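You operate a simulated robot arm through the tools that you are given. There is no shell and no other tool.

You are at the controls of a simulated robot arm. One attempt, no reset.

Task
Thin the dye in the cream pot: dye to about 100, water to about 150.
Fine: dye from the green bottle, bottle back; then stand the pot under the bib tap; handwheel shut at the end. Set down upright: dye bottle.

It is judged by the outcome, as a careful person would: the job done as asked, and still so three seconds after it is handed in. It fails if anything else is knocked over, pushed out of place, dropped, spilled or broken.

Robot
A 6-joint arm with a two-finger gripper, fixed in place. Base frame: the origin is on the floor under the middle of its stand, x ahead of it, y to its left, z up; the work surface is at about z = 0.72. Lengths are in m, angles in rad, forces in N, time in s.
With the tool pointing down near the work surface it reaches from about 0.14 to 0.44 m from the base axis. Its first joint turns from -2.007 to 2.007 rad. Payload 2.1 kg.
Tool frame: the origin (TCP) lies between the finger pads and is the grasp point; the fingertips stand 0.02 m ahead of it; z points along the fingers, y is the line along which they close. The gripper opens to 0.1 m; its body begins 0.063 m behind the TCP.
Orientation is that of the tool frame in the base frame, as [roll, pitch, yaw] about the fixed x, y, z axes, in that order (R = Rz(yaw) Ry(pitch) Rx(roll)). With the fingers straight down and closing along the base's y, the tool's x points along the base's -x, its y along +y and its z along -z.

Tools
- The arm moves only by the tool apply_moves. Its argument "targets" is a list of rows, each a list of 2 entries, a list of its own where there are three numbers: the shift along the tool's x, y, z in m, then the turn, a rotation vector about the tool's x, y, z in rad. In form: [[[tx, ty, tz], [ax, ay, az]], ...]. A call has 1 to 20 rows; each row is the pose to reach, as a shift and turn from the pose commanded when the call began, along the tool's axes at that moment. "jaw" is the gripper command, from -1 (fully open) to 1 (shut), values between in proportion, set as the call begins (left out, the last holds). A row lasts 0.2 s, in which the tool goes at most 0.05 m and 0.15 rad; a call with a longer step from one row to the next is refused whole, and so is a gripper value outside its range. Where a pose cannot be reached the arm comes as near as it can. A force on the tool above 40 N (or 10 N above the force at the start of the call, whichever is more), or a blocked arm, ends the call early, and 0.2 s more pass. Each finger travels about 0.153 m/s and halts on what it meets, pressing with about 38 N; the grip force reading is that of the motor and also rises with nothing between the fingers. The clock runs only during rows and for 0.2 s after the last one: add rows that repeat a pose to give the fingers time. It gives the time, the measured TCP pose, the force on the tool (base axes), the opening and the grip force at its end, in the units of the frame above (readings bear some noise), with the torque about the TCP (base axes, N m) and any sound that the robot's microphone picked up.
- Cameras (640 x 400 px; columns grow to the right, rows downward): "scene" is fixed at [0.2233, 0.4994, 1.439]; the picture's right is [-0.97, -0.24, 0.00], its down [-0.16, 0.65, -0.74] and it looks along [0.18, -0.72, -0.67] (base axes); focal length 363 px, centre (320, 200). "wrist" rides on the gripper at [0.07, -0.019, -0.099] in the tool frame; the picture's right is [0.26, 0.97, 0.00], its down [-0.75, 0.20, -0.63] and it looks along [-0.61, 0.16, 0.78] (tool axes); focal length 230 px, centre (320, 200). There is no depth. A picture from a camera that has moved, and an enlarged one, comes with that camera's place and axes in the base frame and with its lens. The place of the scene camera against the robot may be out by one fixed shift of up to 0.025 m in any direction.
- grab_frame(camera): a new picture of that camera. It takes no simulated time.
- move_column(by): slides the trunk up (or, below 0, down) by that many m; the arm rides with it, the base frame stays. It gives what a move gives, with no picture.
- zoom(camera, box): a new picture of the part [left, top, right, bottom] of that camera's present view, enlarged. It takes no simulated time.
- close_job(): hands the job in; it is judged then, once.

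Places have to be worked out from the pictures, the camera data and where the tool is seen. Open the gripper and draw the arm clear of the work before you hand the job in, unless the task says otherwise.

The tools are called after ">>>" by a JSON object that holds its "op" and its "data". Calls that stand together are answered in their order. apply_moves: Moves the arm, as the interface text tells. Its arguments: {"type":"object","properties":{"targets":{"type":"array"},"jaw":{"type":"number"}},"required":["targets"]} The other tools are called the same way: move_column (by) moves the trunk up or down; grab_frame (camera) takes a picture; zoom (camera, box) takes an enlarged picture of a part of a camera's view; close_job () hands the job in.

At the start:

```text
t: 0.0
ee_pos: [0.3849, -0.0, 1.0922]
ee_rot: [-3.141, 0.002, 3.14]
force: [0.2, 1.7, 0.5]
moment: [0.0, 0.0, 0.0]
gripper_width: 0.0999
grasp_force: 0.0
trunk travel left (down, up): [-0.8, 0.19]
```

scene: 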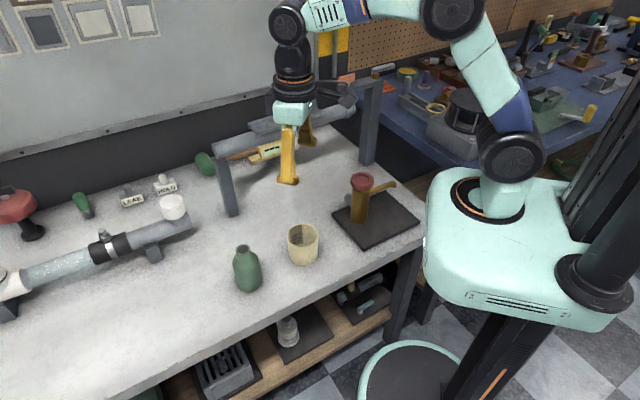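
wrist: 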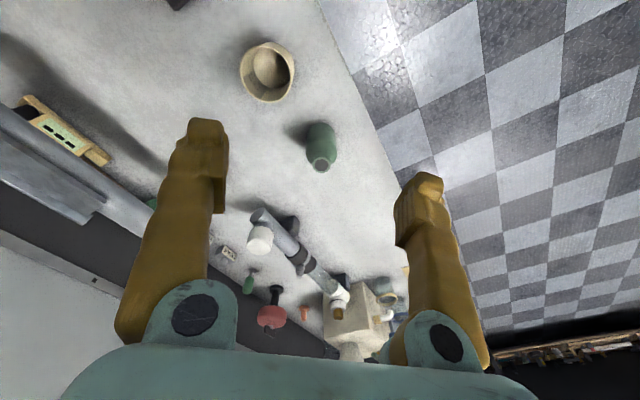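

I start by looking closely at the scene: the cream pot, the green bottle, the tap with its handwheel, and the signs (LEAK/HOLD).

>>> {"op": "zoom", "data": {"camera": "scene", "box": [0, 150, 220, 330]}}

>>> {"op": "zoom", "data": {"camera": "scene", "box": [200, 140, 440, 310]}}

>>> {"op": "zoom", "data": {"camera": "scene", "box": [180, 60, 420, 220]}}

>>> {"op": "zoom", "data": {"camera": "wrist", "box": [200, 180, 440, 370]}}

>>> {"op": "zoom", "data": {"camera": "wrist", "box": [180, 0, 420, 190]}}

```text
2.22 times, centred on (110, 240) of scene
camera zoom: at [0.2233, 0.4994, 1.439], right [-0.97, -0.24, 0.0], down [-0.16, 0.65, -0.74], along [0.18, -0.72, -0.67], focal length 806 px, centre (787, 111)
```

zoom: 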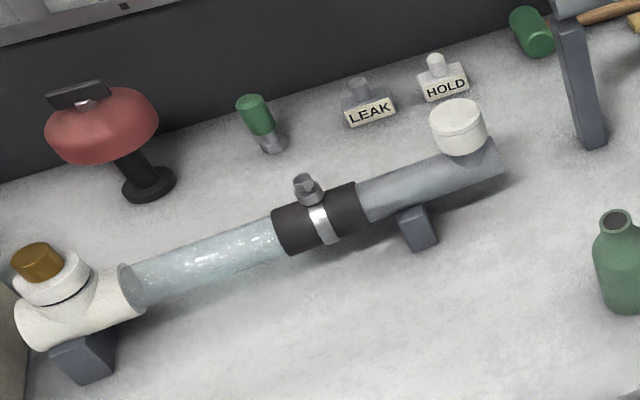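

```text
2.35 times, centred on (320, 225) of scene
camera zoom: at [0.2233, 0.4994, 1.439], right [-0.97, -0.24, 0.0], down [-0.16, 0.65, -0.74], along [0.18, -0.72, -0.67], focal length 853 px, centre (320, 141)
```

zoom: 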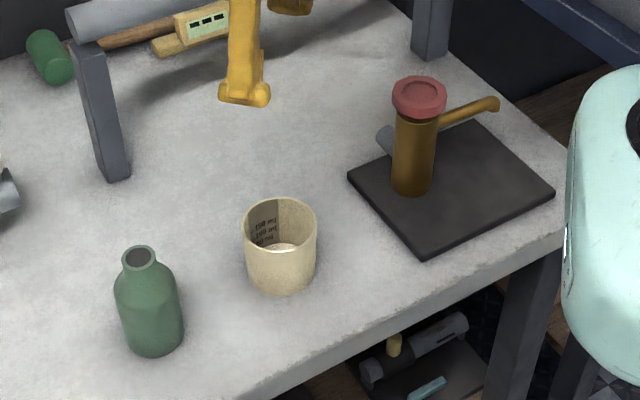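

```text
2.50 times, centred on (300, 140) of scene
camera zoom: at [0.2233, 0.4994, 1.439], right [-0.97, -0.24, 0.0], down [-0.16, 0.65, -0.74], along [0.18, -0.72, -0.67], focal length 907 px, centre (370, 350)
```

zoom: 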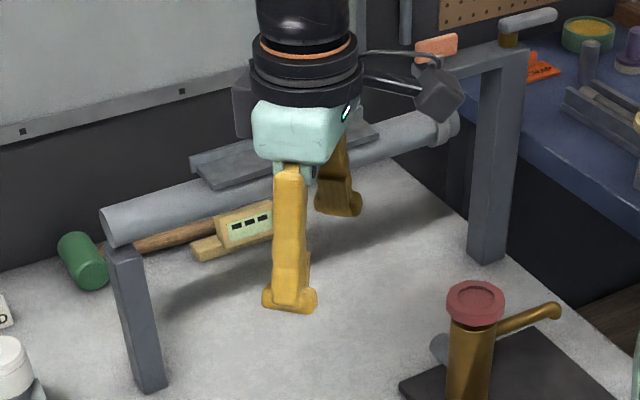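

```text
2.11 times, centred on (320, 275) of wrist
camera zoom: at [0.3136, -0.0191, 1.1919], right [-0.26, 0.97, 0.0], down [0.75, 0.2, 0.63], along [0.61, 0.16, -0.78], focal length 484 px, centre (320, 42)
```

zoom: 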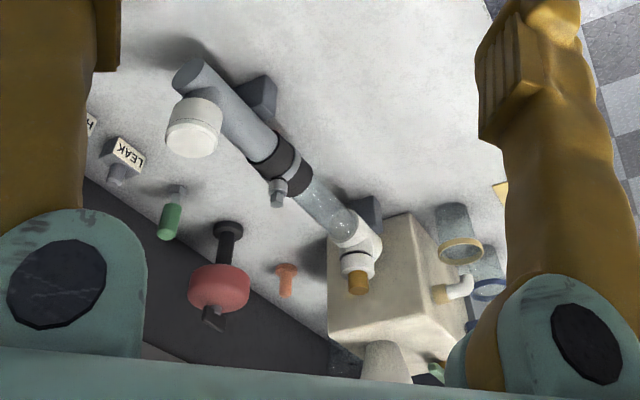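

```text
2.11 times, centred on (300, 95) of wrist
camera zoom: at [0.3136, -0.0191, 1.1919], right [-0.26, 0.97, 0.0], down [0.75, 0.2, 0.63], along [0.61, 0.16, -0.78], focal length 484 px, centre (362, 421)
```

zoom: 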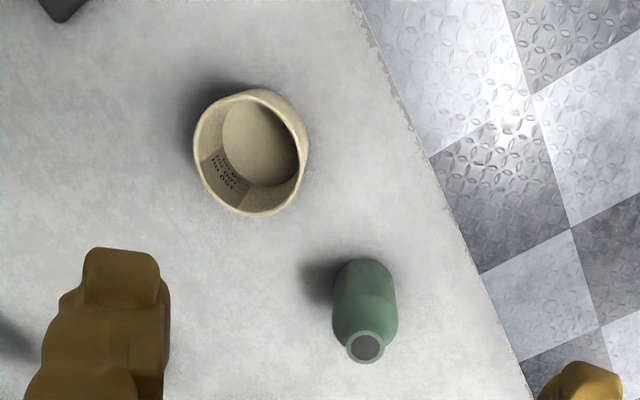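

The tap appears to be the brass column with the red wheel on the dark slab; I look at it and the pot markings more closely.

>>> {"op": "zoom", "data": {"camera": "scene", "box": [325, 160, 425, 250]}}

>>> {"op": "zoom", "data": {"camera": "scene", "box": [270, 205, 340, 275]}}

>>> {"op": "zoom", "data": {"camera": "wrist", "box": [220, 20, 360, 180]}}

>>> {"op": "zoom", "data": {"camera": "scene", "box": [150, 270, 430, 400]}}

```text
4.44 times, centred on (375, 205) of scene
camera zoom: at [0.2233, 0.4994, 1.439], right [-0.97, -0.24, 0.0], down [-0.16, 0.65, -0.74], along [0.18, -0.72, -0.67], focal length 1612 px, centre (76, 178)
```

zoom: 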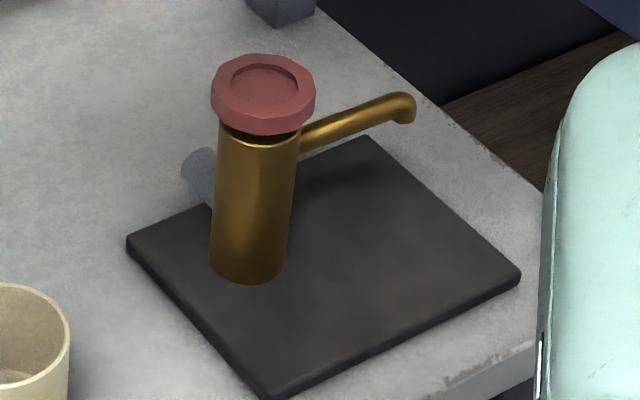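

```text
5.71 times, centred on (305, 240) of scene
camera zoom: at [0.2233, 0.4994, 1.439], right [-0.97, -0.24, 0.0], down [-0.16, 0.65, -0.74], along [0.18, -0.72, -0.67], focal length 2073 px, centre (406, -29)
```

zoom: 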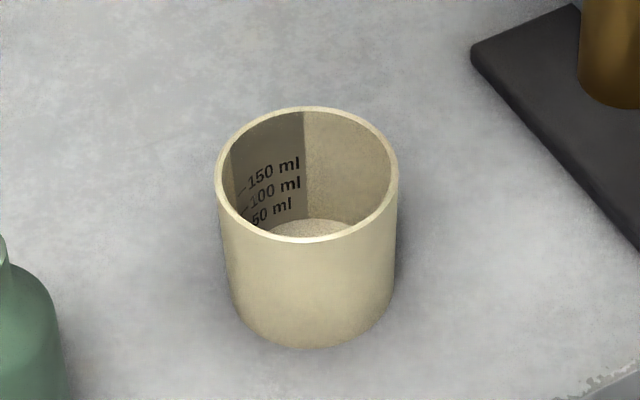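

```text
2.50 times, centred on (290, 100) of wrist
camera zoom: at [0.3136, -0.0191, 1.1919], right [-0.26, 0.97, 0.0], down [0.75, 0.2, 0.63], along [0.61, 0.16, -0.78], focal length 575 px, centre (395, 450)
```

zoom: 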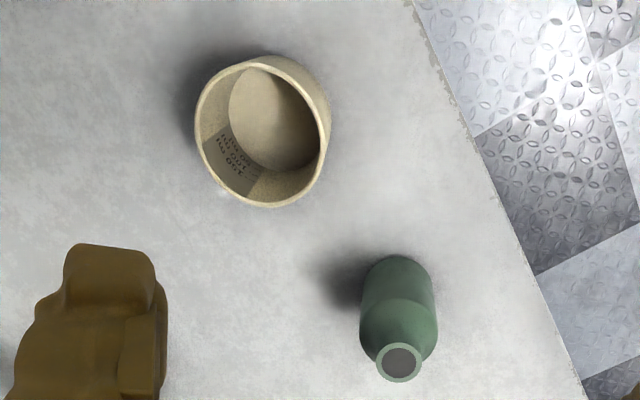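

```text
2.29 times, centred on (290, 335) of scene
camera zoom: at [0.2233, 0.4994, 1.439], right [-0.97, -0.24, 0.0], down [-0.16, 0.65, -0.74], along [0.18, -0.72, -0.67], focal length 829 px, centre (389, -109)
```

zoom: 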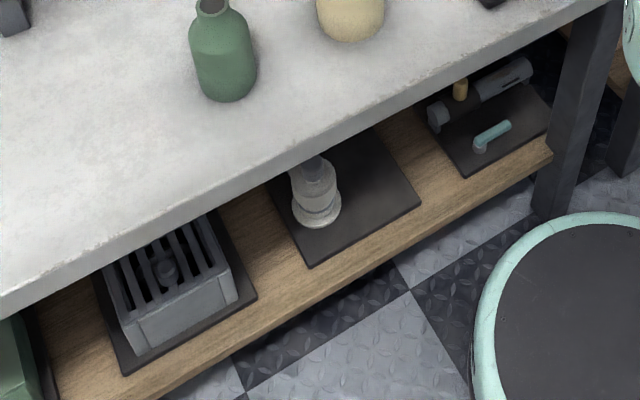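

Dye source is the open green bottle at about (0.50, 0.03); the cream pot sits at about (0.40, -0.08) with 50/100/150 ml marks inside. The tap is the brass column with a red wheel at about (0.29, -0.22), and its spout points toward -x/-y. I'll swing the arm toward the tap, staying high, to view it with the wrist camera.

>>> {"op": "apply_moves", "data": {"targets": [[[0.03, -0.032, 0], [0, 0, 0.125]], [[0.06, -0.064, 0], [0, 0, 0.25]], [[0.09, -0.096, 0], [0, 0, 0.375]], [[0.12, -0.128, 0], [0, 0, 0.5]], [[0.15, -0.16, 0], [0, 0, 0.625]], [[0.18, -0.19, 0], [0, 0, 0.75]], [[0.18, -0.19, 0], [0, 0, 0.75]]], "jaw": -1}}

>>> {"op": "grab_frame", "data": {"camera": "wrist"}}

>>> {"op": "grab_frame", "data": {"camera": "scene"}}

```text
t: 1.6
ee_pos: [0.2035, -0.1882, 1.0968]
ee_rot: [3.14, 0.0, 2.392]
force: [-0.4, -0.6, -0.2]
moment: [-0.03, -0.03, -0.02]
gripper_width: 0.0996
grasp_force: 0.0
trunk travel left (down, up): [-0.8, 0.19]
```

```text
taken
camera wrist: at [0.1395, -0.1548, 1.1954], right [0.47, 0.88, 0.0], down [0.69, -0.37, 0.63], along [0.56, -0.3, -0.78], focal length 230 px, centre (320, 200)
```

wrist: 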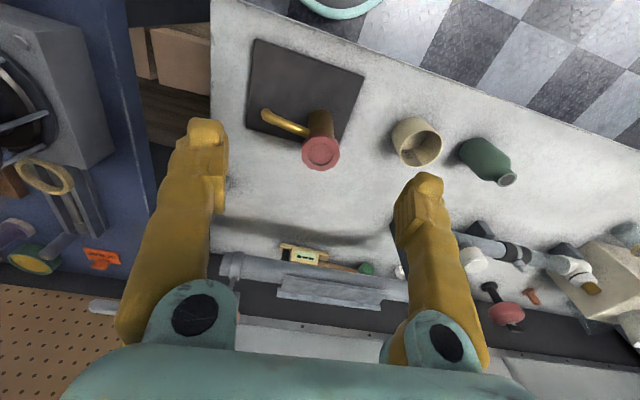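

```text
taken
```

scene: 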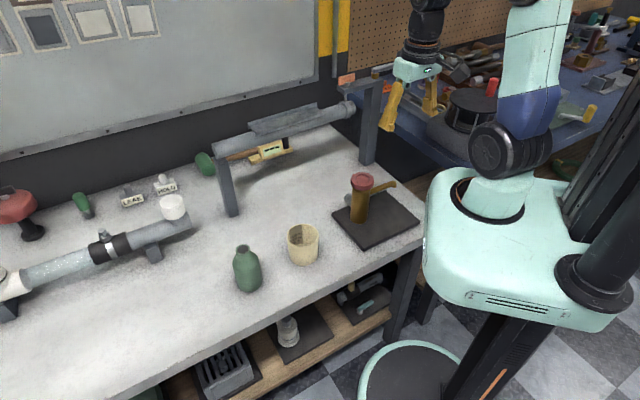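

>>> {"op": "zoom", "data": {"camera": "wrist", "box": [230, 30, 390, 190]}}

>>> {"op": "zoom", "data": {"camera": "wrist", "box": [370, 90, 530, 200]}}

>>> {"op": "zoom", "data": {"camera": "scene", "box": [325, 160, 425, 250]}}

```text
2.50 times, centred on (310, 110) of wrist
camera zoom: at [0.1395, -0.1548, 1.1954], right [0.47, 0.88, 0.0], down [0.69, -0.37, 0.63], along [0.56, -0.3, -0.78], focal length 575 px, centre (345, 425)
```

zoom: 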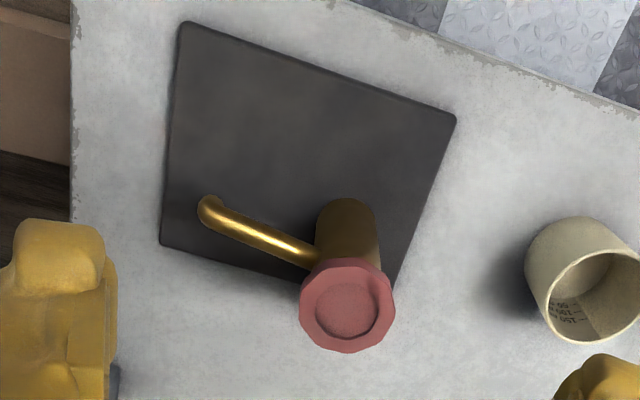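

```text
3.64 times, centred on (450, 145) of wrist
camera zoom: at [0.1395, -0.1548, 1.1954], right [0.47, 0.88, 0.0], down [0.69, -0.37, 0.63], along [0.56, -0.3, -0.78], focal length 837 px, centre (-153, 400)
```

zoom: 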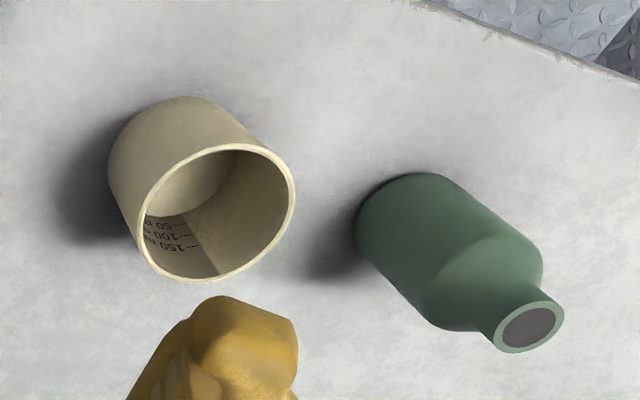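

```text
4.44 times, centred on (375, 205) of scene
camera zoom: at [0.2233, 0.4994, 1.439], right [-0.97, -0.24, 0.0], down [-0.16, 0.65, -0.74], along [0.18, -0.72, -0.67], focal length 1612 px, centre (76, 178)
```

zoom: 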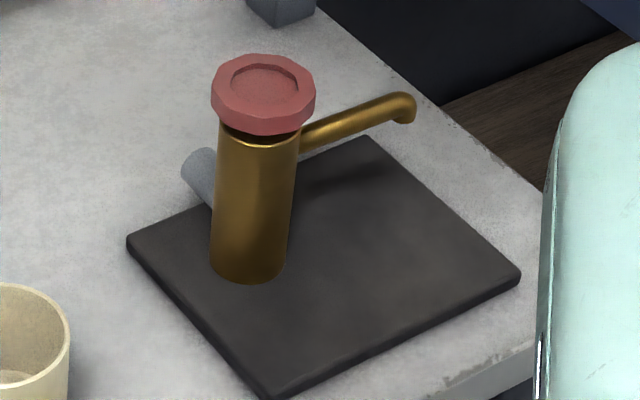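

Triangulated from the two wrist views: bottle mouth ≈ (0.507, 0.036, 0.847), pot rim centre ≈ (0.405, -0.080, 0.796), wheel top ≈ (0.286, -0.231, 0.873), spout end ≈ (0.207, -0.291, 0.83). Next I swing back toward the bottle with the arm high and prepare to tilt the tool for a side grasp.

>>> {"op": "apply_moves", "data": {"targets": [[[0.0036, 0.0451, 0], [0, 0, -0.064]], [[0.0072, 0.0901, 0], [0, 0, -0.129]], [[0.0108, 0.1352, 0], [0, 0, -0.193]], [[0.0144, 0.1802, 0], [0, 0, -0.257]], [[0.018, 0.2253, 0], [0, 0, -0.321]], [[0.0216, 0.2703, 0], [0, 0, -0.386]], [[0.0252, 0.3154, 0], [0, 0, -0.45]], [[0.0252, 0.3154, 0], [0, 0, -0.45]]]}}

>>> {"op": "apply_moves", "data": {"targets": [[[0, 0, 0], [0, -0.13, 0]], [[0, 0, 0], [0, -0.26, 0]], [[0, 0, 0], [0, -0.39, 0]], [[0, 0, 0], [0, -0.52, 0]], [[0, 0, 0], [0, -0.65, 0]], [[0, 0, 0], [0, -0.78, 0]], [[0, 0, 0], [0, -0.91, 0]], [[0, 0, 0], [0, -1.047, 0]], [[0, 0, 0], [0, -1.047, 0]]]}}

>>> {"op": "grab_frame", "data": {"camera": "scene"}}

>>> {"op": "grab_frame", "data": {"camera": "wrist"}}

```text
t: 3.4
ee_pos: [0.4027, 0.0589, 1.094]
ee_rot: [3.14, 0.0, 2.842]
force: [0.2, -1.0, -0.4]
moment: [0.0, 0.02, -0.01]
gripper_width: 0.0998
grasp_force: 0.0
trunk travel left (down, up): [-0.8, 0.19]
```

```text
t: 5.4
ee_pos: [0.3993, 0.0582, 1.0937]
ee_rot: [3.141, 1.049, 2.842]
force: [0.0, -0.8, -0.3]
moment: [0.02, -0.01, 0.04]
gripper_width: 0.1
grasp_force: 0.1
trunk travel left (down, up): [-0.8, 0.19]
```

```text
taken
```

scene: 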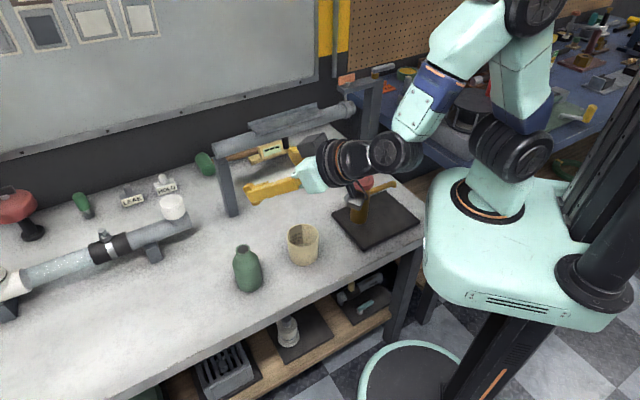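

```text
taken
camera wrist: at [0.279, 0.0752, 1.0828], right [0.16, 0.96, -0.22], down [-0.1, 0.24, 0.96], along [0.98, -0.13, 0.14], focal length 230 px, centre (320, 200)
```

wrist: 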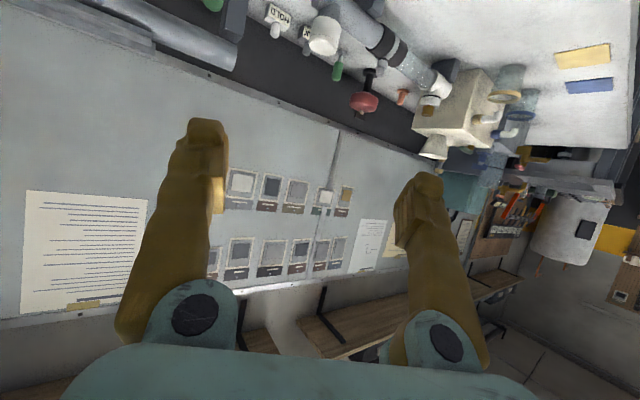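

The tilted tool pose works (tool z now 30° below horizontal). I lower the trunk 0.2 m; the gripper stays above and behind the bottle, clear of the pot.

>>> {"op": "move_column", "data": {"by": -0.2}}

>>> {"op": "grab_frame", "data": {"camera": "scene"}}

>>> {"op": "grab_frame", "data": {"camera": "wrist"}}

```text
t: 7.6
ee_pos: [0.4011, 0.0572, 0.8938]
ee_rot: [-3.141, 1.048, 2.841]
force: [0.0, 0.1, -0.4]
moment: [0.0, 0.0, -0.02]
gripper_width: 0.0999
grasp_force: 0.0
trunk travel left (down, up): [-0.6, 0.39]
```

```text
taken
```

scene: 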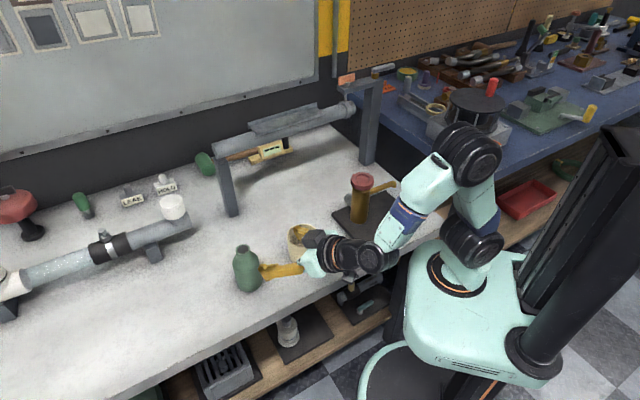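

```text
taken
camera wrist: at [0.2791, 0.0753, 0.8829], right [0.16, 0.96, -0.22], down [-0.1, 0.24, 0.96], along [0.98, -0.13, 0.14], focal length 230 px, centre (320, 200)
```

wrist: 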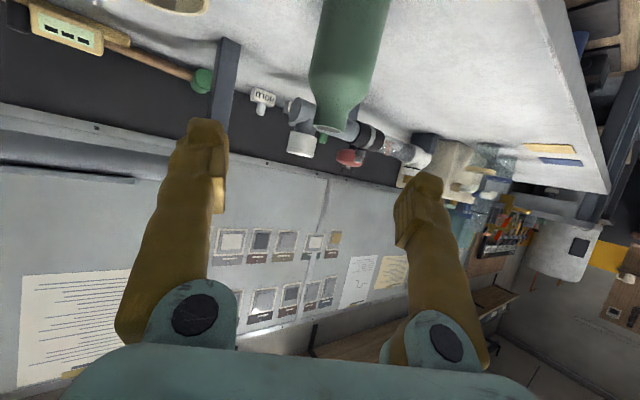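

The bottle mouth re-measures at (0.507, 0.038, 0.846). I advance to just above it with open jaws straddling, then check the alignment before lowering.

>>> {"op": "apply_moves", "data": {"targets": [[[-0.0201, 0.0037, 0.0296], [0, 0, 0]], [[-0.0403, 0.0075, 0.0592], [0, 0, 0]], [[-0.0604, 0.0112, 0.0888], [0, 0, 0]], [[-0.0604, 0.0112, 0.0888], [0, 0, 0]]]}}

>>> {"op": "grab_frame", "data": {"camera": "wrist"}}

>>> {"op": "zoom", "data": {"camera": "scene", "box": [180, 180, 400, 320]}}

```text
t: 8.6
ee_pos: [0.5065, 0.0378, 0.9007]
ee_rot: [-3.141, 1.046, 2.843]
force: [-0.2, -0.6, 0.5]
moment: [-0.01, 0.01, 0.0]
gripper_width: 0.1
grasp_force: 0.1
trunk travel left (down, up): [-0.6, 0.39]
```

```text
taken
camera wrist: at [0.384, 0.0548, 0.8901], right [0.16, 0.96, -0.22], down [-0.1, 0.24, 0.96], along [0.98, -0.13, 0.14], focal length 230 px, centre (320, 200)
```

wrist: 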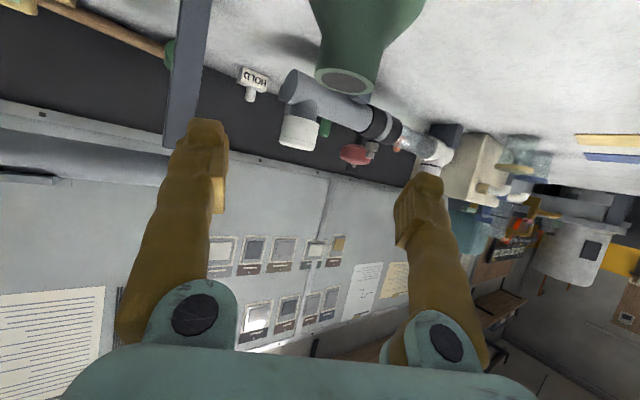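

```text
2.86 times, centred on (290, 250) of scene
camera zoom: at [0.2233, 0.4994, 1.439], right [-0.97, -0.24, 0.0], down [-0.16, 0.65, -0.74], along [0.18, -0.72, -0.67], focal length 1036 px, centre (406, 57)
```

zoom: 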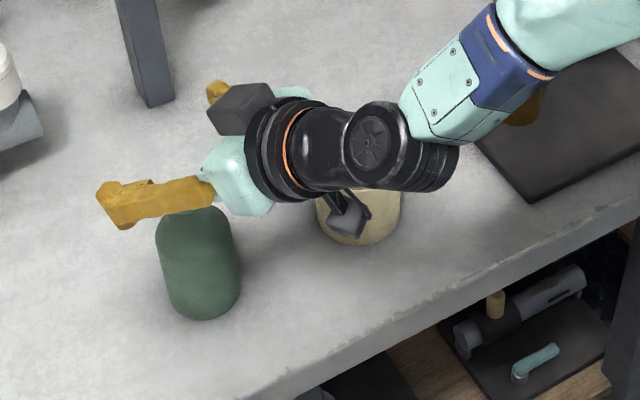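

The jaws straddle the bottle centre (mouth re-measured at about (0.505, 0.0375)), so I lower straight down around it to z ≈ 0.783.

>>> {"op": "apply_moves", "data": {"targets": [[[0.0256, 0, 0.0147], [0, 0, 0]], [[0.0511, 0, 0.0295], [0, 0, 0]], [[0.0767, 0, 0.0442], [0, 0, 0]], [[0.1022, 0, 0.0589], [0, 0, 0]], [[0.1022, 0, 0.0589], [0, 0, 0]]]}}

>>> {"op": "grab_frame", "data": {"camera": "wrist"}}

>>> {"op": "zoom", "data": {"camera": "scene", "box": [180, 200, 400, 340]}}

```text
t: 9.8
ee_pos: [0.5058, 0.038, 0.7856]
ee_rot: [-3.141, 1.047, 2.841]
force: [-0.1, -0.6, 0.3]
moment: [-0.03, -0.01, -0.01]
gripper_width: 0.0999
grasp_force: 0.1
trunk travel left (down, up): [-0.6, 0.39]
```

```text
taken
camera wrist: at [0.3841, 0.0553, 0.7753], right [0.16, 0.96, -0.22], down [-0.1, 0.24, 0.96], along [0.98, -0.13, 0.14], focal length 230 px, centre (320, 200)
```

wrist: 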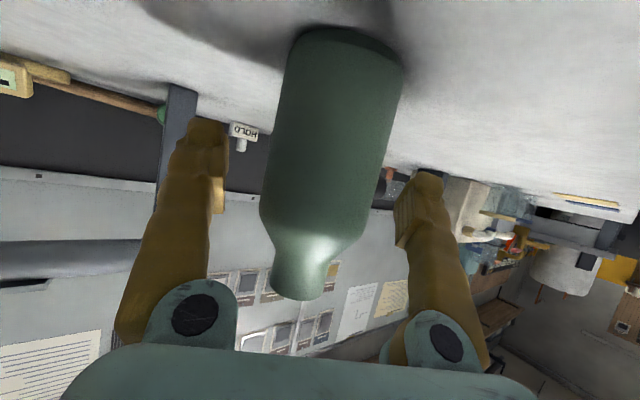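

```text
2.86 times, centred on (290, 270) of scene
camera zoom: at [0.2233, 0.4994, 1.439], right [-0.97, -0.24, 0.0], down [-0.16, 0.65, -0.74], along [0.18, -0.72, -0.67], focal length 1036 px, centre (406, 0)
```

zoom: 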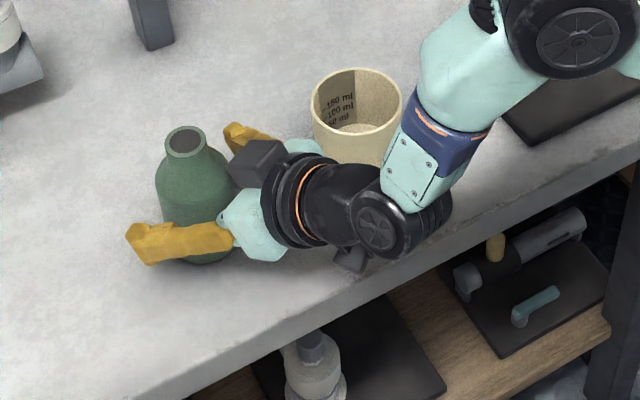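

The bottle sits between the pads at about mid-body. I close in two stages, first to about 0.066 m.

>>> {"op": "apply_moves", "data": {"targets": [[[0, 0, 0], [0, 0, 0]], [[0, 0, 0], [0, 0, 0]]], "jaw": -0.32}}

>>> {"op": "grab_frame", "data": {"camera": "wrist"}}

```text
t: 10.4
ee_pos: [0.5059, 0.0381, 0.7862]
ee_rot: [3.14, 1.047, 2.84]
force: [-0.1, 0.0, -0.1]
moment: [0.0, -0.01, 0.02]
gripper_width: 0.0657
grasp_force: 0.0
trunk travel left (down, up): [-0.6, 0.39]
```

```text
taken
camera wrist: at [0.3843, 0.0553, 0.7755], right [0.16, 0.96, -0.22], down [-0.1, 0.24, 0.96], along [0.98, -0.13, 0.14], focal length 230 px, centre (320, 200)
```

wrist: 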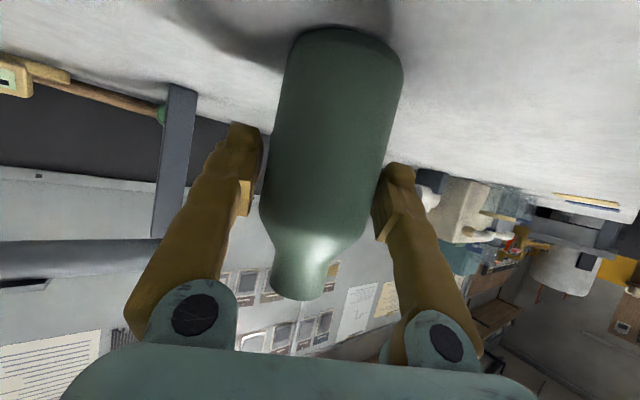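

Gaps look nearly balanced, so I close onto the bottle.

>>> {"op": "apply_moves", "data": {"targets": [[[0, 0, 0], [0, 0, 0]], [[0, 0, 0], [0, 0, 0]], [[0, 0, 0], [0, 0, 0]]], "jaw": 0.2}}

>>> {"op": "grab_frame", "data": {"camera": "wrist"}}

>>> {"op": "zoom", "data": {"camera": "scene", "box": [180, 200, 400, 340]}}

```text
t: 11.2
ee_pos: [0.5057, 0.0373, 0.7858]
ee_rot: [3.141, 1.047, 2.843]
force: [-0.1, 0.2, -0.9]
moment: [-0.06, 0.0, -0.04]
gripper_width: 0.0572
grasp_force: 37.9
trunk travel left (down, up): [-0.6, 0.39]
```

```text
taken
camera wrist: at [0.3843, 0.0553, 0.7755], right [0.16, 0.96, -0.22], down [-0.1, 0.24, 0.96], along [0.98, -0.13, 0.14], focal length 230 px, centre (320, 200)
```

wrist: 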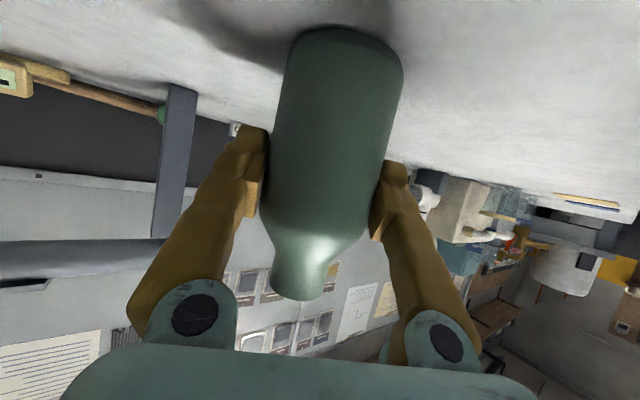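

```text
2.86 times, centred on (290, 270) of scene
camera zoom: at [0.2233, 0.4994, 1.439], right [-0.97, -0.24, 0.0], down [-0.16, 0.65, -0.74], along [0.18, -0.72, -0.67], focal length 1036 px, centre (406, 0)
```

zoom: 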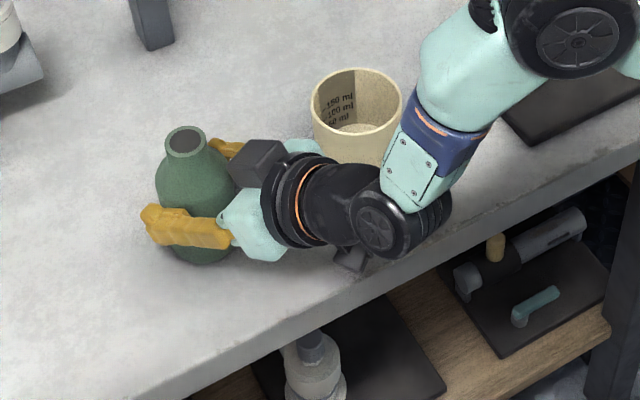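

The bottle is held (0.057 m wide, 38 N) and has not visibly moved. I note its home as TCP (0.5057, 0.0373, 0.7858). I lift gently 0.10 m and pause to check.

>>> {"op": "apply_moves", "data": {"targets": [[[-0.0108, 0, -0.0062], [0, 0, 0]], [[-0.0325, 0, -0.0187], [0, 0, 0]], [[-0.0541, 0, -0.0312], [0, 0, 0]], [[-0.0758, 0, -0.0437], [0, 0, 0]], [[-0.0866, 0, -0.0499], [0, 0, 0]], [[-0.0866, 0, -0.0499], [0, 0, 0]], [[-0.0866, 0, -0.0499], [0, 0, 0]]]}}

>>> {"op": "zoom", "data": {"camera": "scene", "box": [180, 180, 400, 340]}}

```text
t: 12.8
ee_pos: [0.5071, 0.0359, 0.8852]
ee_rot: [3.141, 1.046, 2.841]
force: [-0.4, -1.9, -2.0]
moment: [-0.02, 0.02, -0.02]
gripper_width: 0.0575
grasp_force: 37.6
trunk travel left (down, up): [-0.6, 0.39]
```

```text
2.50 times, centred on (290, 260) of scene
camera zoom: at [0.2233, 0.4994, 1.439], right [-0.97, -0.24, 0.0], down [-0.16, 0.65, -0.74], along [0.18, -0.72, -0.67], focal length 907 px, centre (395, 50)
```

zoom: 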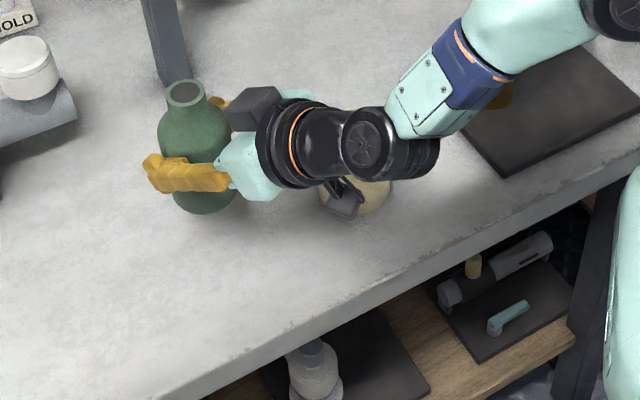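

Bottle lifted upright (about 2 N of load). I carry it to the pour station left of the pot: TCP ≈ (0.426, -0.013, 0.886), which puts the tilted lip just short of the pot centre.

>>> {"op": "apply_moves", "data": {"targets": [[[0.0038, -0.009, -0.0067], [0, 0, 0]], [[0.0115, -0.027, -0.02], [0, 0, 0]], [[0.0192, -0.0449, -0.0333], [0, 0, 0]], [[0.0269, -0.0629, -0.0466], [0, 0, 0]], [[0.0307, -0.0719, -0.0533], [0, 0, 0]], [[0.0307, -0.0719, -0.0533], [0, 0, 0]], [[0.0307, -0.0719, -0.0533], [0, 0, 0]]]}}

>>> {"op": "grab_frame", "data": {"camera": "scene"}}

>>> {"op": "grab_frame", "data": {"camera": "wrist"}}

>>> {"op": "zoom", "data": {"camera": "scene", "box": [200, 160, 400, 320]}}

```text
t: 14.4
ee_pos: [0.4279, -0.0137, 0.8838]
ee_rot: [-3.141, 1.046, 2.842]
force: [0.4, 0.1, -2.2]
moment: [0.0, 0.01, 0.02]
gripper_width: 0.0571
grasp_force: 38.0
trunk travel left (down, up): [-0.6, 0.39]
```

```text
taken
```

scene: 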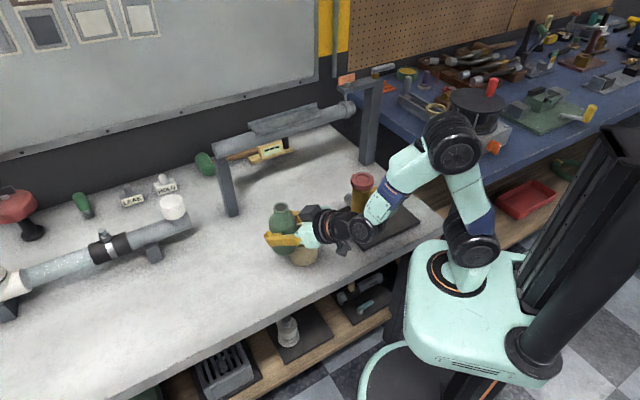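

```text
taken
camera wrist: at [0.3059, 0.0038, 0.8735], right [0.16, 0.96, -0.22], down [-0.1, 0.24, 0.96], along [0.98, -0.13, 0.14], focal length 230 px, centre (320, 200)
```

wrist: 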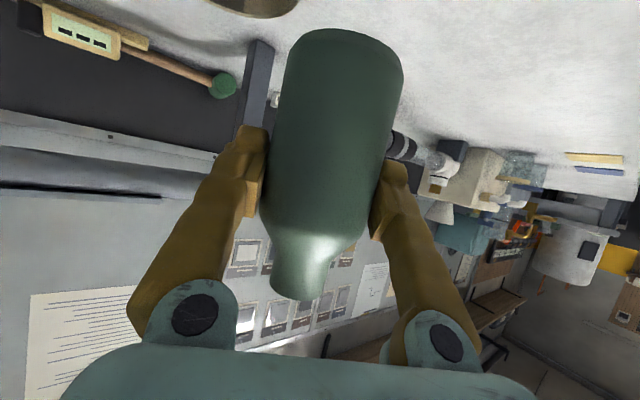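

```text
2.50 times, centred on (300, 240) of scene
camera zoom: at [0.2233, 0.4994, 1.439], right [-0.97, -0.24, 0.0], down [-0.16, 0.65, -0.74], along [0.18, -0.72, -0.67], focal length 907 px, centre (370, 100)
```

zoom: 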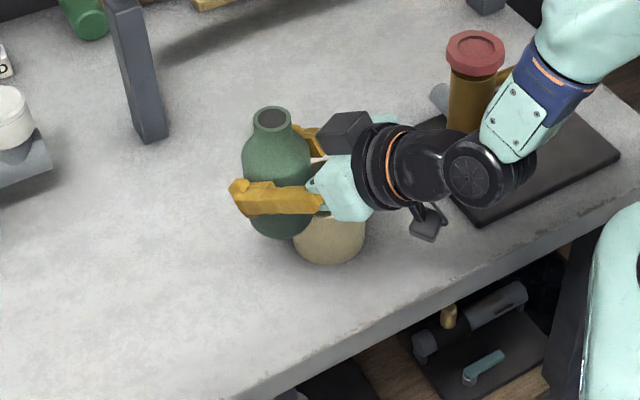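

At the pour station the bottle is 0.07 m left of the pot centre and clear above it. I tilt about the horizontal forward axis to 0.7 rad, toward the pot.

>>> {"op": "apply_moves", "data": {"targets": [[[0, 0, 0], [-0.0699, 0, 0.1213]], [[0, 0, 0], [-0.1398, 0, 0.2426]], [[0, 0, 0], [-0.2097, 0, 0.3639]], [[0, 0, 0], [-0.2796, 0, 0.4852]], [[0, 0, 0], [-0.3495, 0, 0.6065]], [[0, 0, 0], [-0.3495, 0, 0.6065]]]}}

>>> {"op": "zoom", "data": {"camera": "scene", "box": [200, 160, 400, 320]}}

>>> {"op": "grab_frame", "data": {"camera": "wrist"}}

```text
t: 15.8
ee_pos: [0.4297, 0.0331, 0.9604]
ee_rot: [2.409, 0.892, 2.212]
force: [-0.2, -0.4, -1.1]
moment: [0.02, 0.01, 0.02]
gripper_width: 0.0574
grasp_force: 38.4
out of reach, approached as far as the arm can: row 1, 2, 3, 4, 5, 6
trunk travel left (down, up): [-0.6, 0.39]
```

```text
2.50 times, centred on (300, 240) of scene
camera zoom: at [0.2233, 0.4994, 1.439], right [-0.97, -0.24, 0.0], down [-0.16, 0.65, -0.74], along [0.18, -0.72, -0.67], focal length 907 px, centre (370, 100)
```

zoom: 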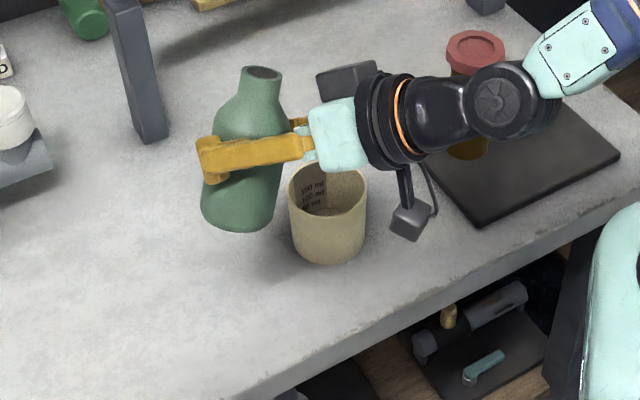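

```text
taken
camera wrist: at [0.3096, 0.0584, 0.944], right [0.18, 0.96, 0.2], down [-0.22, -0.16, 0.96], along [0.96, -0.22, 0.18], focal length 230 px, centre (320, 200)
```

wrist: 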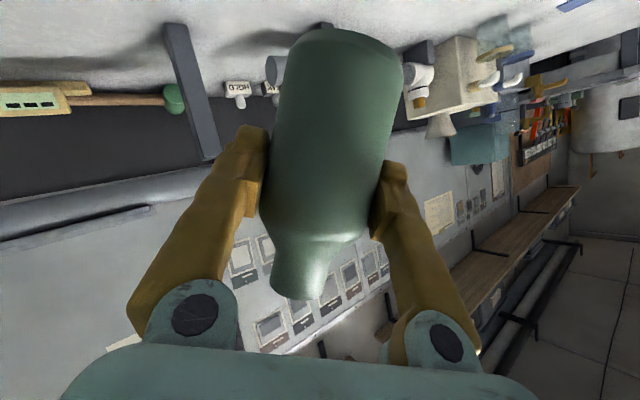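

The arm couldn't reach that tilt pose: it drifted up and away to (0.43, 0.033, 0.96) with the bottle at only a mild tilt, and nothing spilled. I issue a null row to learn what the current commanded pose is.

>>> {"op": "apply_moves", "data": {"targets": [[[0, 0, 0], [0, 0, 0]]]}}

>>> {"op": "grab_frame", "data": {"camera": "scene"}}

```text
t: 16.2
ee_pos: [0.4289, 0.0339, 0.9603]
ee_rot: [2.409, 0.895, 2.211]
force: [-0.3, 0.3, -2.1]
moment: [0.0, 0.02, -0.03]
gripper_width: 0.0574
grasp_force: 37.9
trunk travel left (down, up): [-0.6, 0.39]
```

```text
taken
```

scene: 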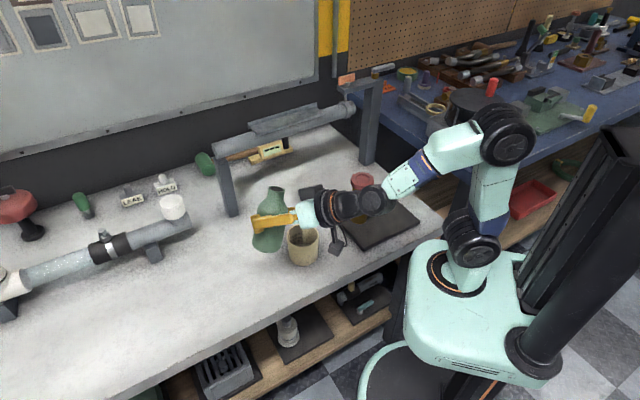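

The joint model I worked out from the pictures says the last wrist joint is at its limit (about 2.6 rad): the wrist went "over the top" into the unfavourable branch when I tilted off-plane. The safe fix is to return the bottle home upright, re-approach with the wrist in the other branch by tilting in-plane, and then pour. First I go upright above home.

>>> {"op": "apply_moves", "data": {"targets": [[[0.004, -0.0001, 0.0191], [0.0407, -0.0024, -0.0765]], [[0.008, -0.0002, 0.0383], [0.0814, -0.0048, -0.153]], [[0.0119, -0.0003, 0.0574], [0.122, -0.0073, -0.2295]], [[0.0159, -0.0004, 0.0766], [0.1627, -0.0097, -0.306]], [[0.0199, -0.0005, 0.0957], [0.2034, -0.0121, -0.3825]], [[0.0199, -0.0005, 0.0957], [0.2034, -0.0121, -0.3825]], [[0.0199, -0.0005, 0.0957], [0.2034, -0.0121, -0.3825]]]}}

>>> {"op": "zoom", "data": {"camera": "scene", "box": [180, 180, 400, 340]}}

```text
t: 17.8
ee_pos: [0.506, 0.0394, 0.8966]
ee_rot: [-3.14, 1.047, 2.843]
force: [-0.1, -0.4, -2.5]
moment: [0.01, 0.02, 0.01]
gripper_width: 0.0574
grasp_force: 38.8
trunk travel left (down, up): [-0.6, 0.39]
```

```text
2.50 times, centred on (290, 260) of scene
camera zoom: at [0.2233, 0.4994, 1.439], right [-0.97, -0.24, 0.0], down [-0.16, 0.65, -0.74], along [0.18, -0.72, -0.67], focal length 907 px, centre (395, 50)
```

zoom: 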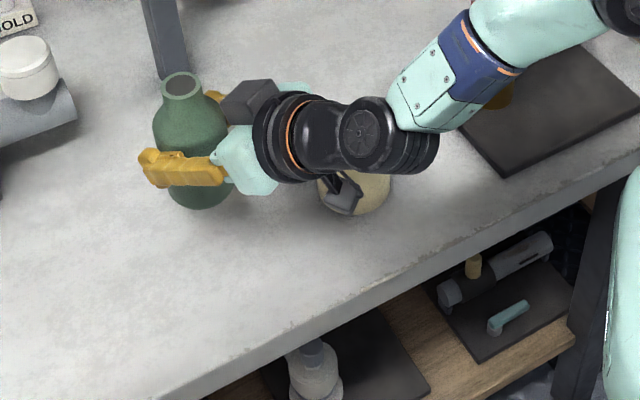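

The orientation is restored and the bottle is upright over its home spot. I lower it, slowing near the table.

>>> {"op": "apply_moves", "data": {"targets": [[[0.0257, -0.0006, 0.0149], [0, 0, 0]], [[0.0514, -0.0012, 0.0298], [0, 0, 0]], [[0.0728, -0.0019, 0.0423], [0, 0, 0]], [[0.0857, -0.0019, 0.0498], [0, 0, 0]], [[0.0901, -0.0019, 0.0525], [0, 0, 0]], [[0.0918, -0.0019, 0.0535], [0, 0, 0]], [[0.0918, -0.0019, 0.0535], [0, 0, 0]]]}}

```text
t: 19.4
ee_pos: [0.5079, 0.0373, 0.7868]
ee_rot: [-3.14, 1.048, 2.844]
force: [0.2, 0.0, -2.2]
moment: [-0.04, 0.05, 0.0]
gripper_width: 0.0573
grasp_force: 38.4
trunk travel left (down, up): [-0.6, 0.39]
```

It is still hanging (-2.2 N), so I lower in 1 mm steps until the load comes off.

>>> {"op": "apply_moves", "data": {"targets": [[[0.0009, 0, 0.0005], [0, 0, 0]], [[0.0017, 0, 0.001], [0, 0, 0]], [[0.0017, 0, 0.001], [0, 0, 0]]]}}

```text
t: 20.2
ee_pos: [0.5088, 0.0365, 0.7864]
ee_rot: [3.141, 1.052, 2.842]
force: [0.3, 1.0, 1.8]
moment: [0.02, 0.03, -0.02]
gripper_width: 0.0572
grasp_force: 37.6
trunk travel left (down, up): [-0.6, 0.39]
```

Contact (the load reversed to +1.8 N), so the bottle stands. I open the jaws to release.

>>> {"op": "apply_moves", "data": {"targets": [[[0, 0, 0], [0, 0, 0]], [[0, 0, 0], [0, 0, 0]]], "jaw": -0.4}}

>>> {"op": "apply_moves", "data": {"targets": [[[0, 0, 0], [0, 0, 0]], [[0, 0, 0], [0, 0, 0]]], "jaw": -1}}

>>> {"op": "grab_frame", "data": {"camera": "wrist"}}

>>> {"op": "zoom", "data": {"camera": "scene", "box": [180, 200, 400, 340]}}

```text
t: 20.8
ee_pos: [0.5085, 0.036, 0.786]
ee_rot: [-3.139, 1.047, 2.843]
force: [0.1, -0.5, -0.4]
moment: [-0.01, 0.0, 0.01]
gripper_width: 0.0699
grasp_force: 0.1
trunk travel left (down, up): [-0.6, 0.39]
```

```text
t: 21.4
ee_pos: [0.5098, 0.0372, 0.7851]
ee_rot: [-3.139, 1.05, 2.844]
force: [1.3, 0.3, 0.6]
moment: [0.0, 0.01, 0.0]
gripper_width: 0.1002
grasp_force: 0.1
trunk travel left (down, up): [-0.6, 0.39]
```

```text
taken
camera wrist: at [0.3868, 0.0543, 0.7749], right [0.16, 0.96, -0.22], down [-0.1, 0.24, 0.96], along [0.98, -0.13, 0.14], focal length 230 px, centre (320, 200)
```

wrist: 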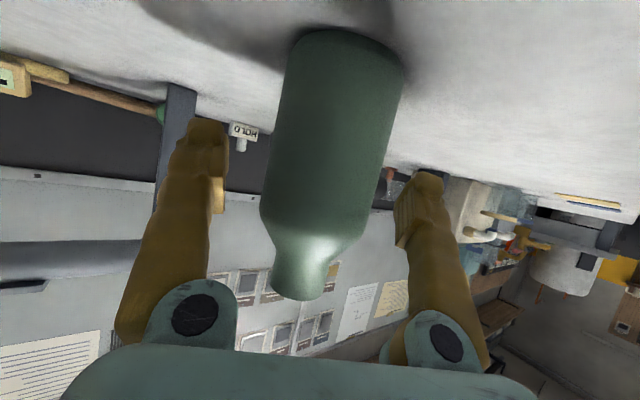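

```text
2.86 times, centred on (290, 270) of scene
camera zoom: at [0.2233, 0.4994, 1.439], right [-0.97, -0.24, 0.0], down [-0.16, 0.65, -0.74], along [0.18, -0.72, -0.67], focal length 1036 px, centre (406, 0)
```

zoom: 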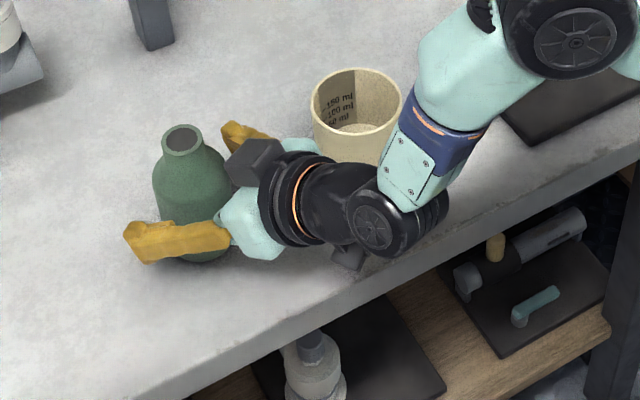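

The bottle stands upright within about 3 mm of its original place. I raise clear, back off, and return the tool to pointing straight down so the wrist can be re-tilted in-plane.

>>> {"op": "apply_moves", "data": {"targets": [[[-0.0243, 0, -0.014], [0, 0, 0]], [[-0.0485, 0, -0.028], [0, 0, 0]], [[-0.0728, 0, -0.0419], [0, 0, 0]], [[-0.097, 0, -0.0559], [0, 0, 0]], [[-0.1213, 0, -0.0699], [0, 0, 0]], [[-0.1075, -0.0031, -0.0938], [0, 0, 0]], [[-0.0938, -0.0061, -0.1177], [0, 0, 0]], [[-0.08, -0.0092, -0.1416], [0, 0, 0]], [[-0.0662, -0.0122, -0.1655], [0, 0, 0]]]}}

>>> {"op": "apply_moves", "data": {"targets": [[[0, 0, 0], [0, 0.131, 0]], [[0, 0, 0], [0, 0.262, 0]], [[0, 0, 0], [0, 0.393, 0]], [[0, 0, 0], [0, 0.524, 0]], [[0, 0, 0], [0, 0.655, 0]], [[0, 0, 0], [0, 0.786, 0]], [[0, 0, 0], [0, 0.917, 0]], [[0, 0, 0], [0, 1.047, 0]], [[0, 0, 0], [0, 1.047, 0]]]}}

>>> {"op": "grab_frame", "data": {"camera": "scene"}}

>>> {"op": "grab_frame", "data": {"camera": "wrist"}}

```text
t: 23.4
ee_pos: [0.3966, 0.0587, 0.9246]
ee_rot: [-3.14, 1.049, 2.841]
force: [0.4, -0.3, 0.4]
moment: [-0.01, 0.0, 0.02]
gripper_width: 0.0999
grasp_force: 0.0
trunk travel left (down, up): [-0.6, 0.39]
```

```text
t: 25.4
ee_pos: [0.3996, 0.0589, 0.9246]
ee_rot: [3.141, -0.001, 2.841]
force: [0.4, 0.1, -0.3]
moment: [-0.04, -0.02, 0.0]
gripper_width: 0.0999
grasp_force: 0.1
trunk travel left (down, up): [-0.6, 0.39]
```

```text
taken
```

scene: 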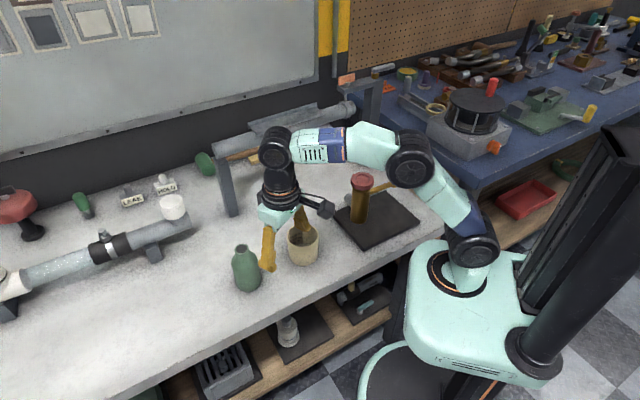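

```text
taken
camera wrist: at [0.3259, 0.0607, 1.024], right [0.04, 1.0, 0.0], down [0.78, -0.03, 0.63], along [0.63, -0.02, -0.78], focal length 230 px, centre (320, 200)
```

wrist: 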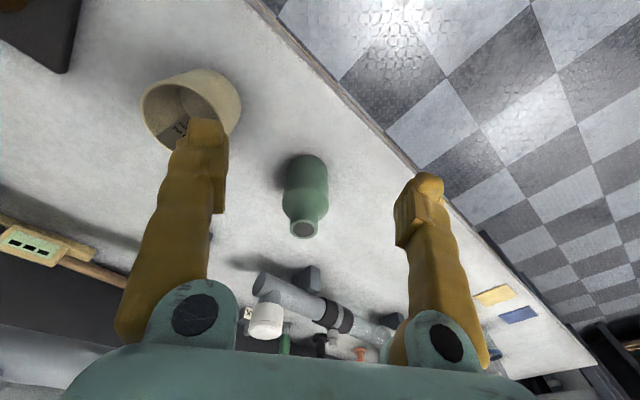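

The tool points straight down again. I move into the arm's own plane (y = 0, tool azimuth 0) and then tilt forward in-plane so the wrist takes the other branch.

>>> {"op": "apply_moves", "data": {"targets": [[[-0.0012, -0.02, 0], [0, 0, -0.1]], [[-0.0023, -0.04, 0], [0, 0, -0.2]], [[-0.0035, -0.0606, 0], [0, 0, -0.3]], [[-0.0035, -0.0606, 0], [0, 0, -0.3]]]}}

>>> {"op": "apply_moves", "data": {"targets": [[[0, 0, 0], [0, -0.13, 0]], [[0, 0, 0], [0, -0.26, 0]], [[0, 0, 0], [0, -0.39, 0]], [[0, 0, 0], [0, -0.52, 0]], [[0, 0, 0], [0, -0.65, 0]], [[0, 0, 0], [0, -0.78, 0]], [[0, 0, 0], [0, -0.91, 0]], [[0, 0, 0], [0, -1.047, 0]], [[0, 0, 0], [0, -1.047, 0]]]}}

>>> {"op": "grab_frame", "data": {"camera": "scene"}}

>>> {"op": "grab_frame", "data": {"camera": "wrist"}}

```text
t: 26.4
ee_pos: [0.3845, -0.0015, 0.9274]
ee_rot: [-3.139, 0.003, -3.141]
force: [-0.5, 0.4, 0.1]
moment: [-0.04, 0.01, -0.02]
gripper_width: 0.1002
grasp_force: 0.0
trunk travel left (down, up): [-0.6, 0.39]
```

```text
t: 28.4
ee_pos: [0.4082, -0.0027, 0.9402]
ee_rot: [-3.139, 1.05, -3.14]
force: [-0.4, 0.3, 0.8]
moment: [-0.02, 0.04, 0.0]
gripper_width: 0.1
grasp_force: 0.0
out of reach, approached as far as the arm can: row 8, 9
trunk travel left (down, up): [-0.6, 0.39]
```

```text
taken
```

scene: 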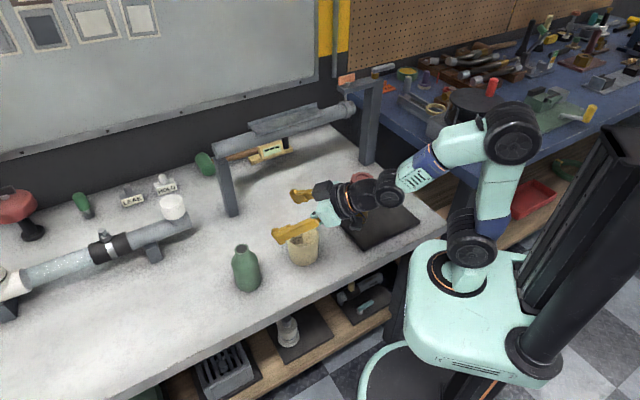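

```text
taken
camera wrist: at [0.2858, -0.0213, 0.9292], right [-0.13, 0.97, -0.22], down [-0.17, 0.2, 0.96], along [0.98, 0.16, 0.14], focal length 230 px, centre (320, 200)
```

wrist: 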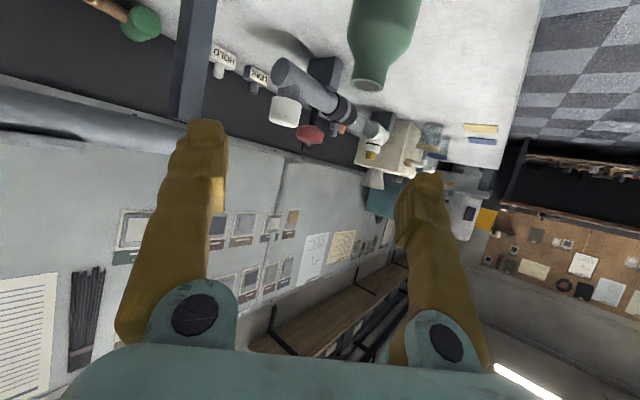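

The in-plane tilt took the other wrist branch, but rows 8–9 stopped about 27 mm short: either the elbow fold limit or a wrist limit. Moving outward in-plane tells me which one.

>>> {"op": "apply_moves", "data": {"targets": [[[0.0068, 0, 0.0282], [0, 0, 0]], [[0.0136, 0, 0.0564], [0, 0, 0]], [[0.0136, 0, 0.0564], [0, 0, 0]]]}}

>>> {"op": "grab_frame", "data": {"camera": "scene"}}

```text
t: 29.2
ee_pos: [0.4495, -0.0009, 0.8986]
ee_rot: [-3.139, 1.049, -3.141]
force: [0.1, -0.2, 0.6]
moment: [0.0, -0.01, -0.03]
gripper_width: 0.1001
grasp_force: 0.1
trunk travel left (down, up): [-0.6, 0.39]
```

```text
taken
```

scene: 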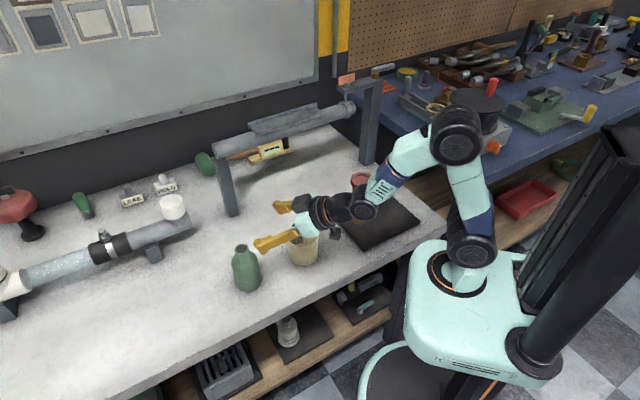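

It was the elbow fold limit; the wrist branch is now the good one. A higher trunk suits the tight poses over the pot better, so I raise it 0.1 m and then come over the bottle again with the tool azimuth at -0.1.

>>> {"op": "move_column", "data": {"by": 0.1}}

>>> {"op": "apply_moves", "data": {"targets": [[[0.0117, 0.0092, 0.024], [0.0217, 0, 0.0125]], [[0.0235, 0.0185, 0.0479], [0.0433, 0, 0.025]], [[0.0352, 0.0278, 0.0719], [0.065, 0, 0.0375]], [[0.0469, 0.037, 0.0958], [0.0866, 0, 0.05]], [[0.0469, 0.037, 0.0958], [0.0866, 0, 0.05]]]}}

>>> {"op": "grab_frame", "data": {"camera": "wrist"}}

>>> {"op": "grab_frame", "data": {"camera": "scene"}}

```text
t: 30.5
ee_pos: [0.4486, -0.0009, 0.9983]
ee_rot: [-3.14, 1.048, -3.14]
force: [-0.5, -0.2, -0.2]
moment: [-0.02, 0.01, 0.03]
gripper_width: 0.0999
grasp_force: 0.0
trunk travel left (down, up): [-0.7, 0.29]
```

```text
t: 31.7
ee_pos: [0.5097, 0.0342, 0.9102]
ee_rot: [-3.138, 1.049, 3.04]
force: [-0.2, 0.1, 0.4]
moment: [0.0, 0.01, 0.03]
gripper_width: 0.0998
grasp_force: 0.0
trunk travel left (down, up): [-0.7, 0.29]
```

```text
taken
camera wrist: at [0.3864, 0.0273, 0.8997], right [-0.03, 0.97, -0.22], down [-0.15, 0.22, 0.96], along [0.99, 0.06, 0.14], focal length 230 px, centre (320, 200)
```

wrist: 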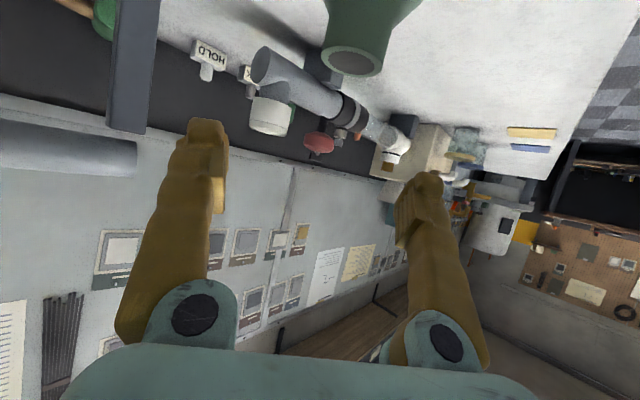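

```text
taken
```

scene: 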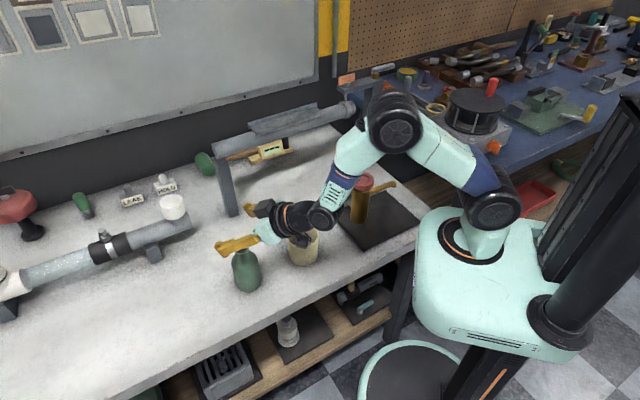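

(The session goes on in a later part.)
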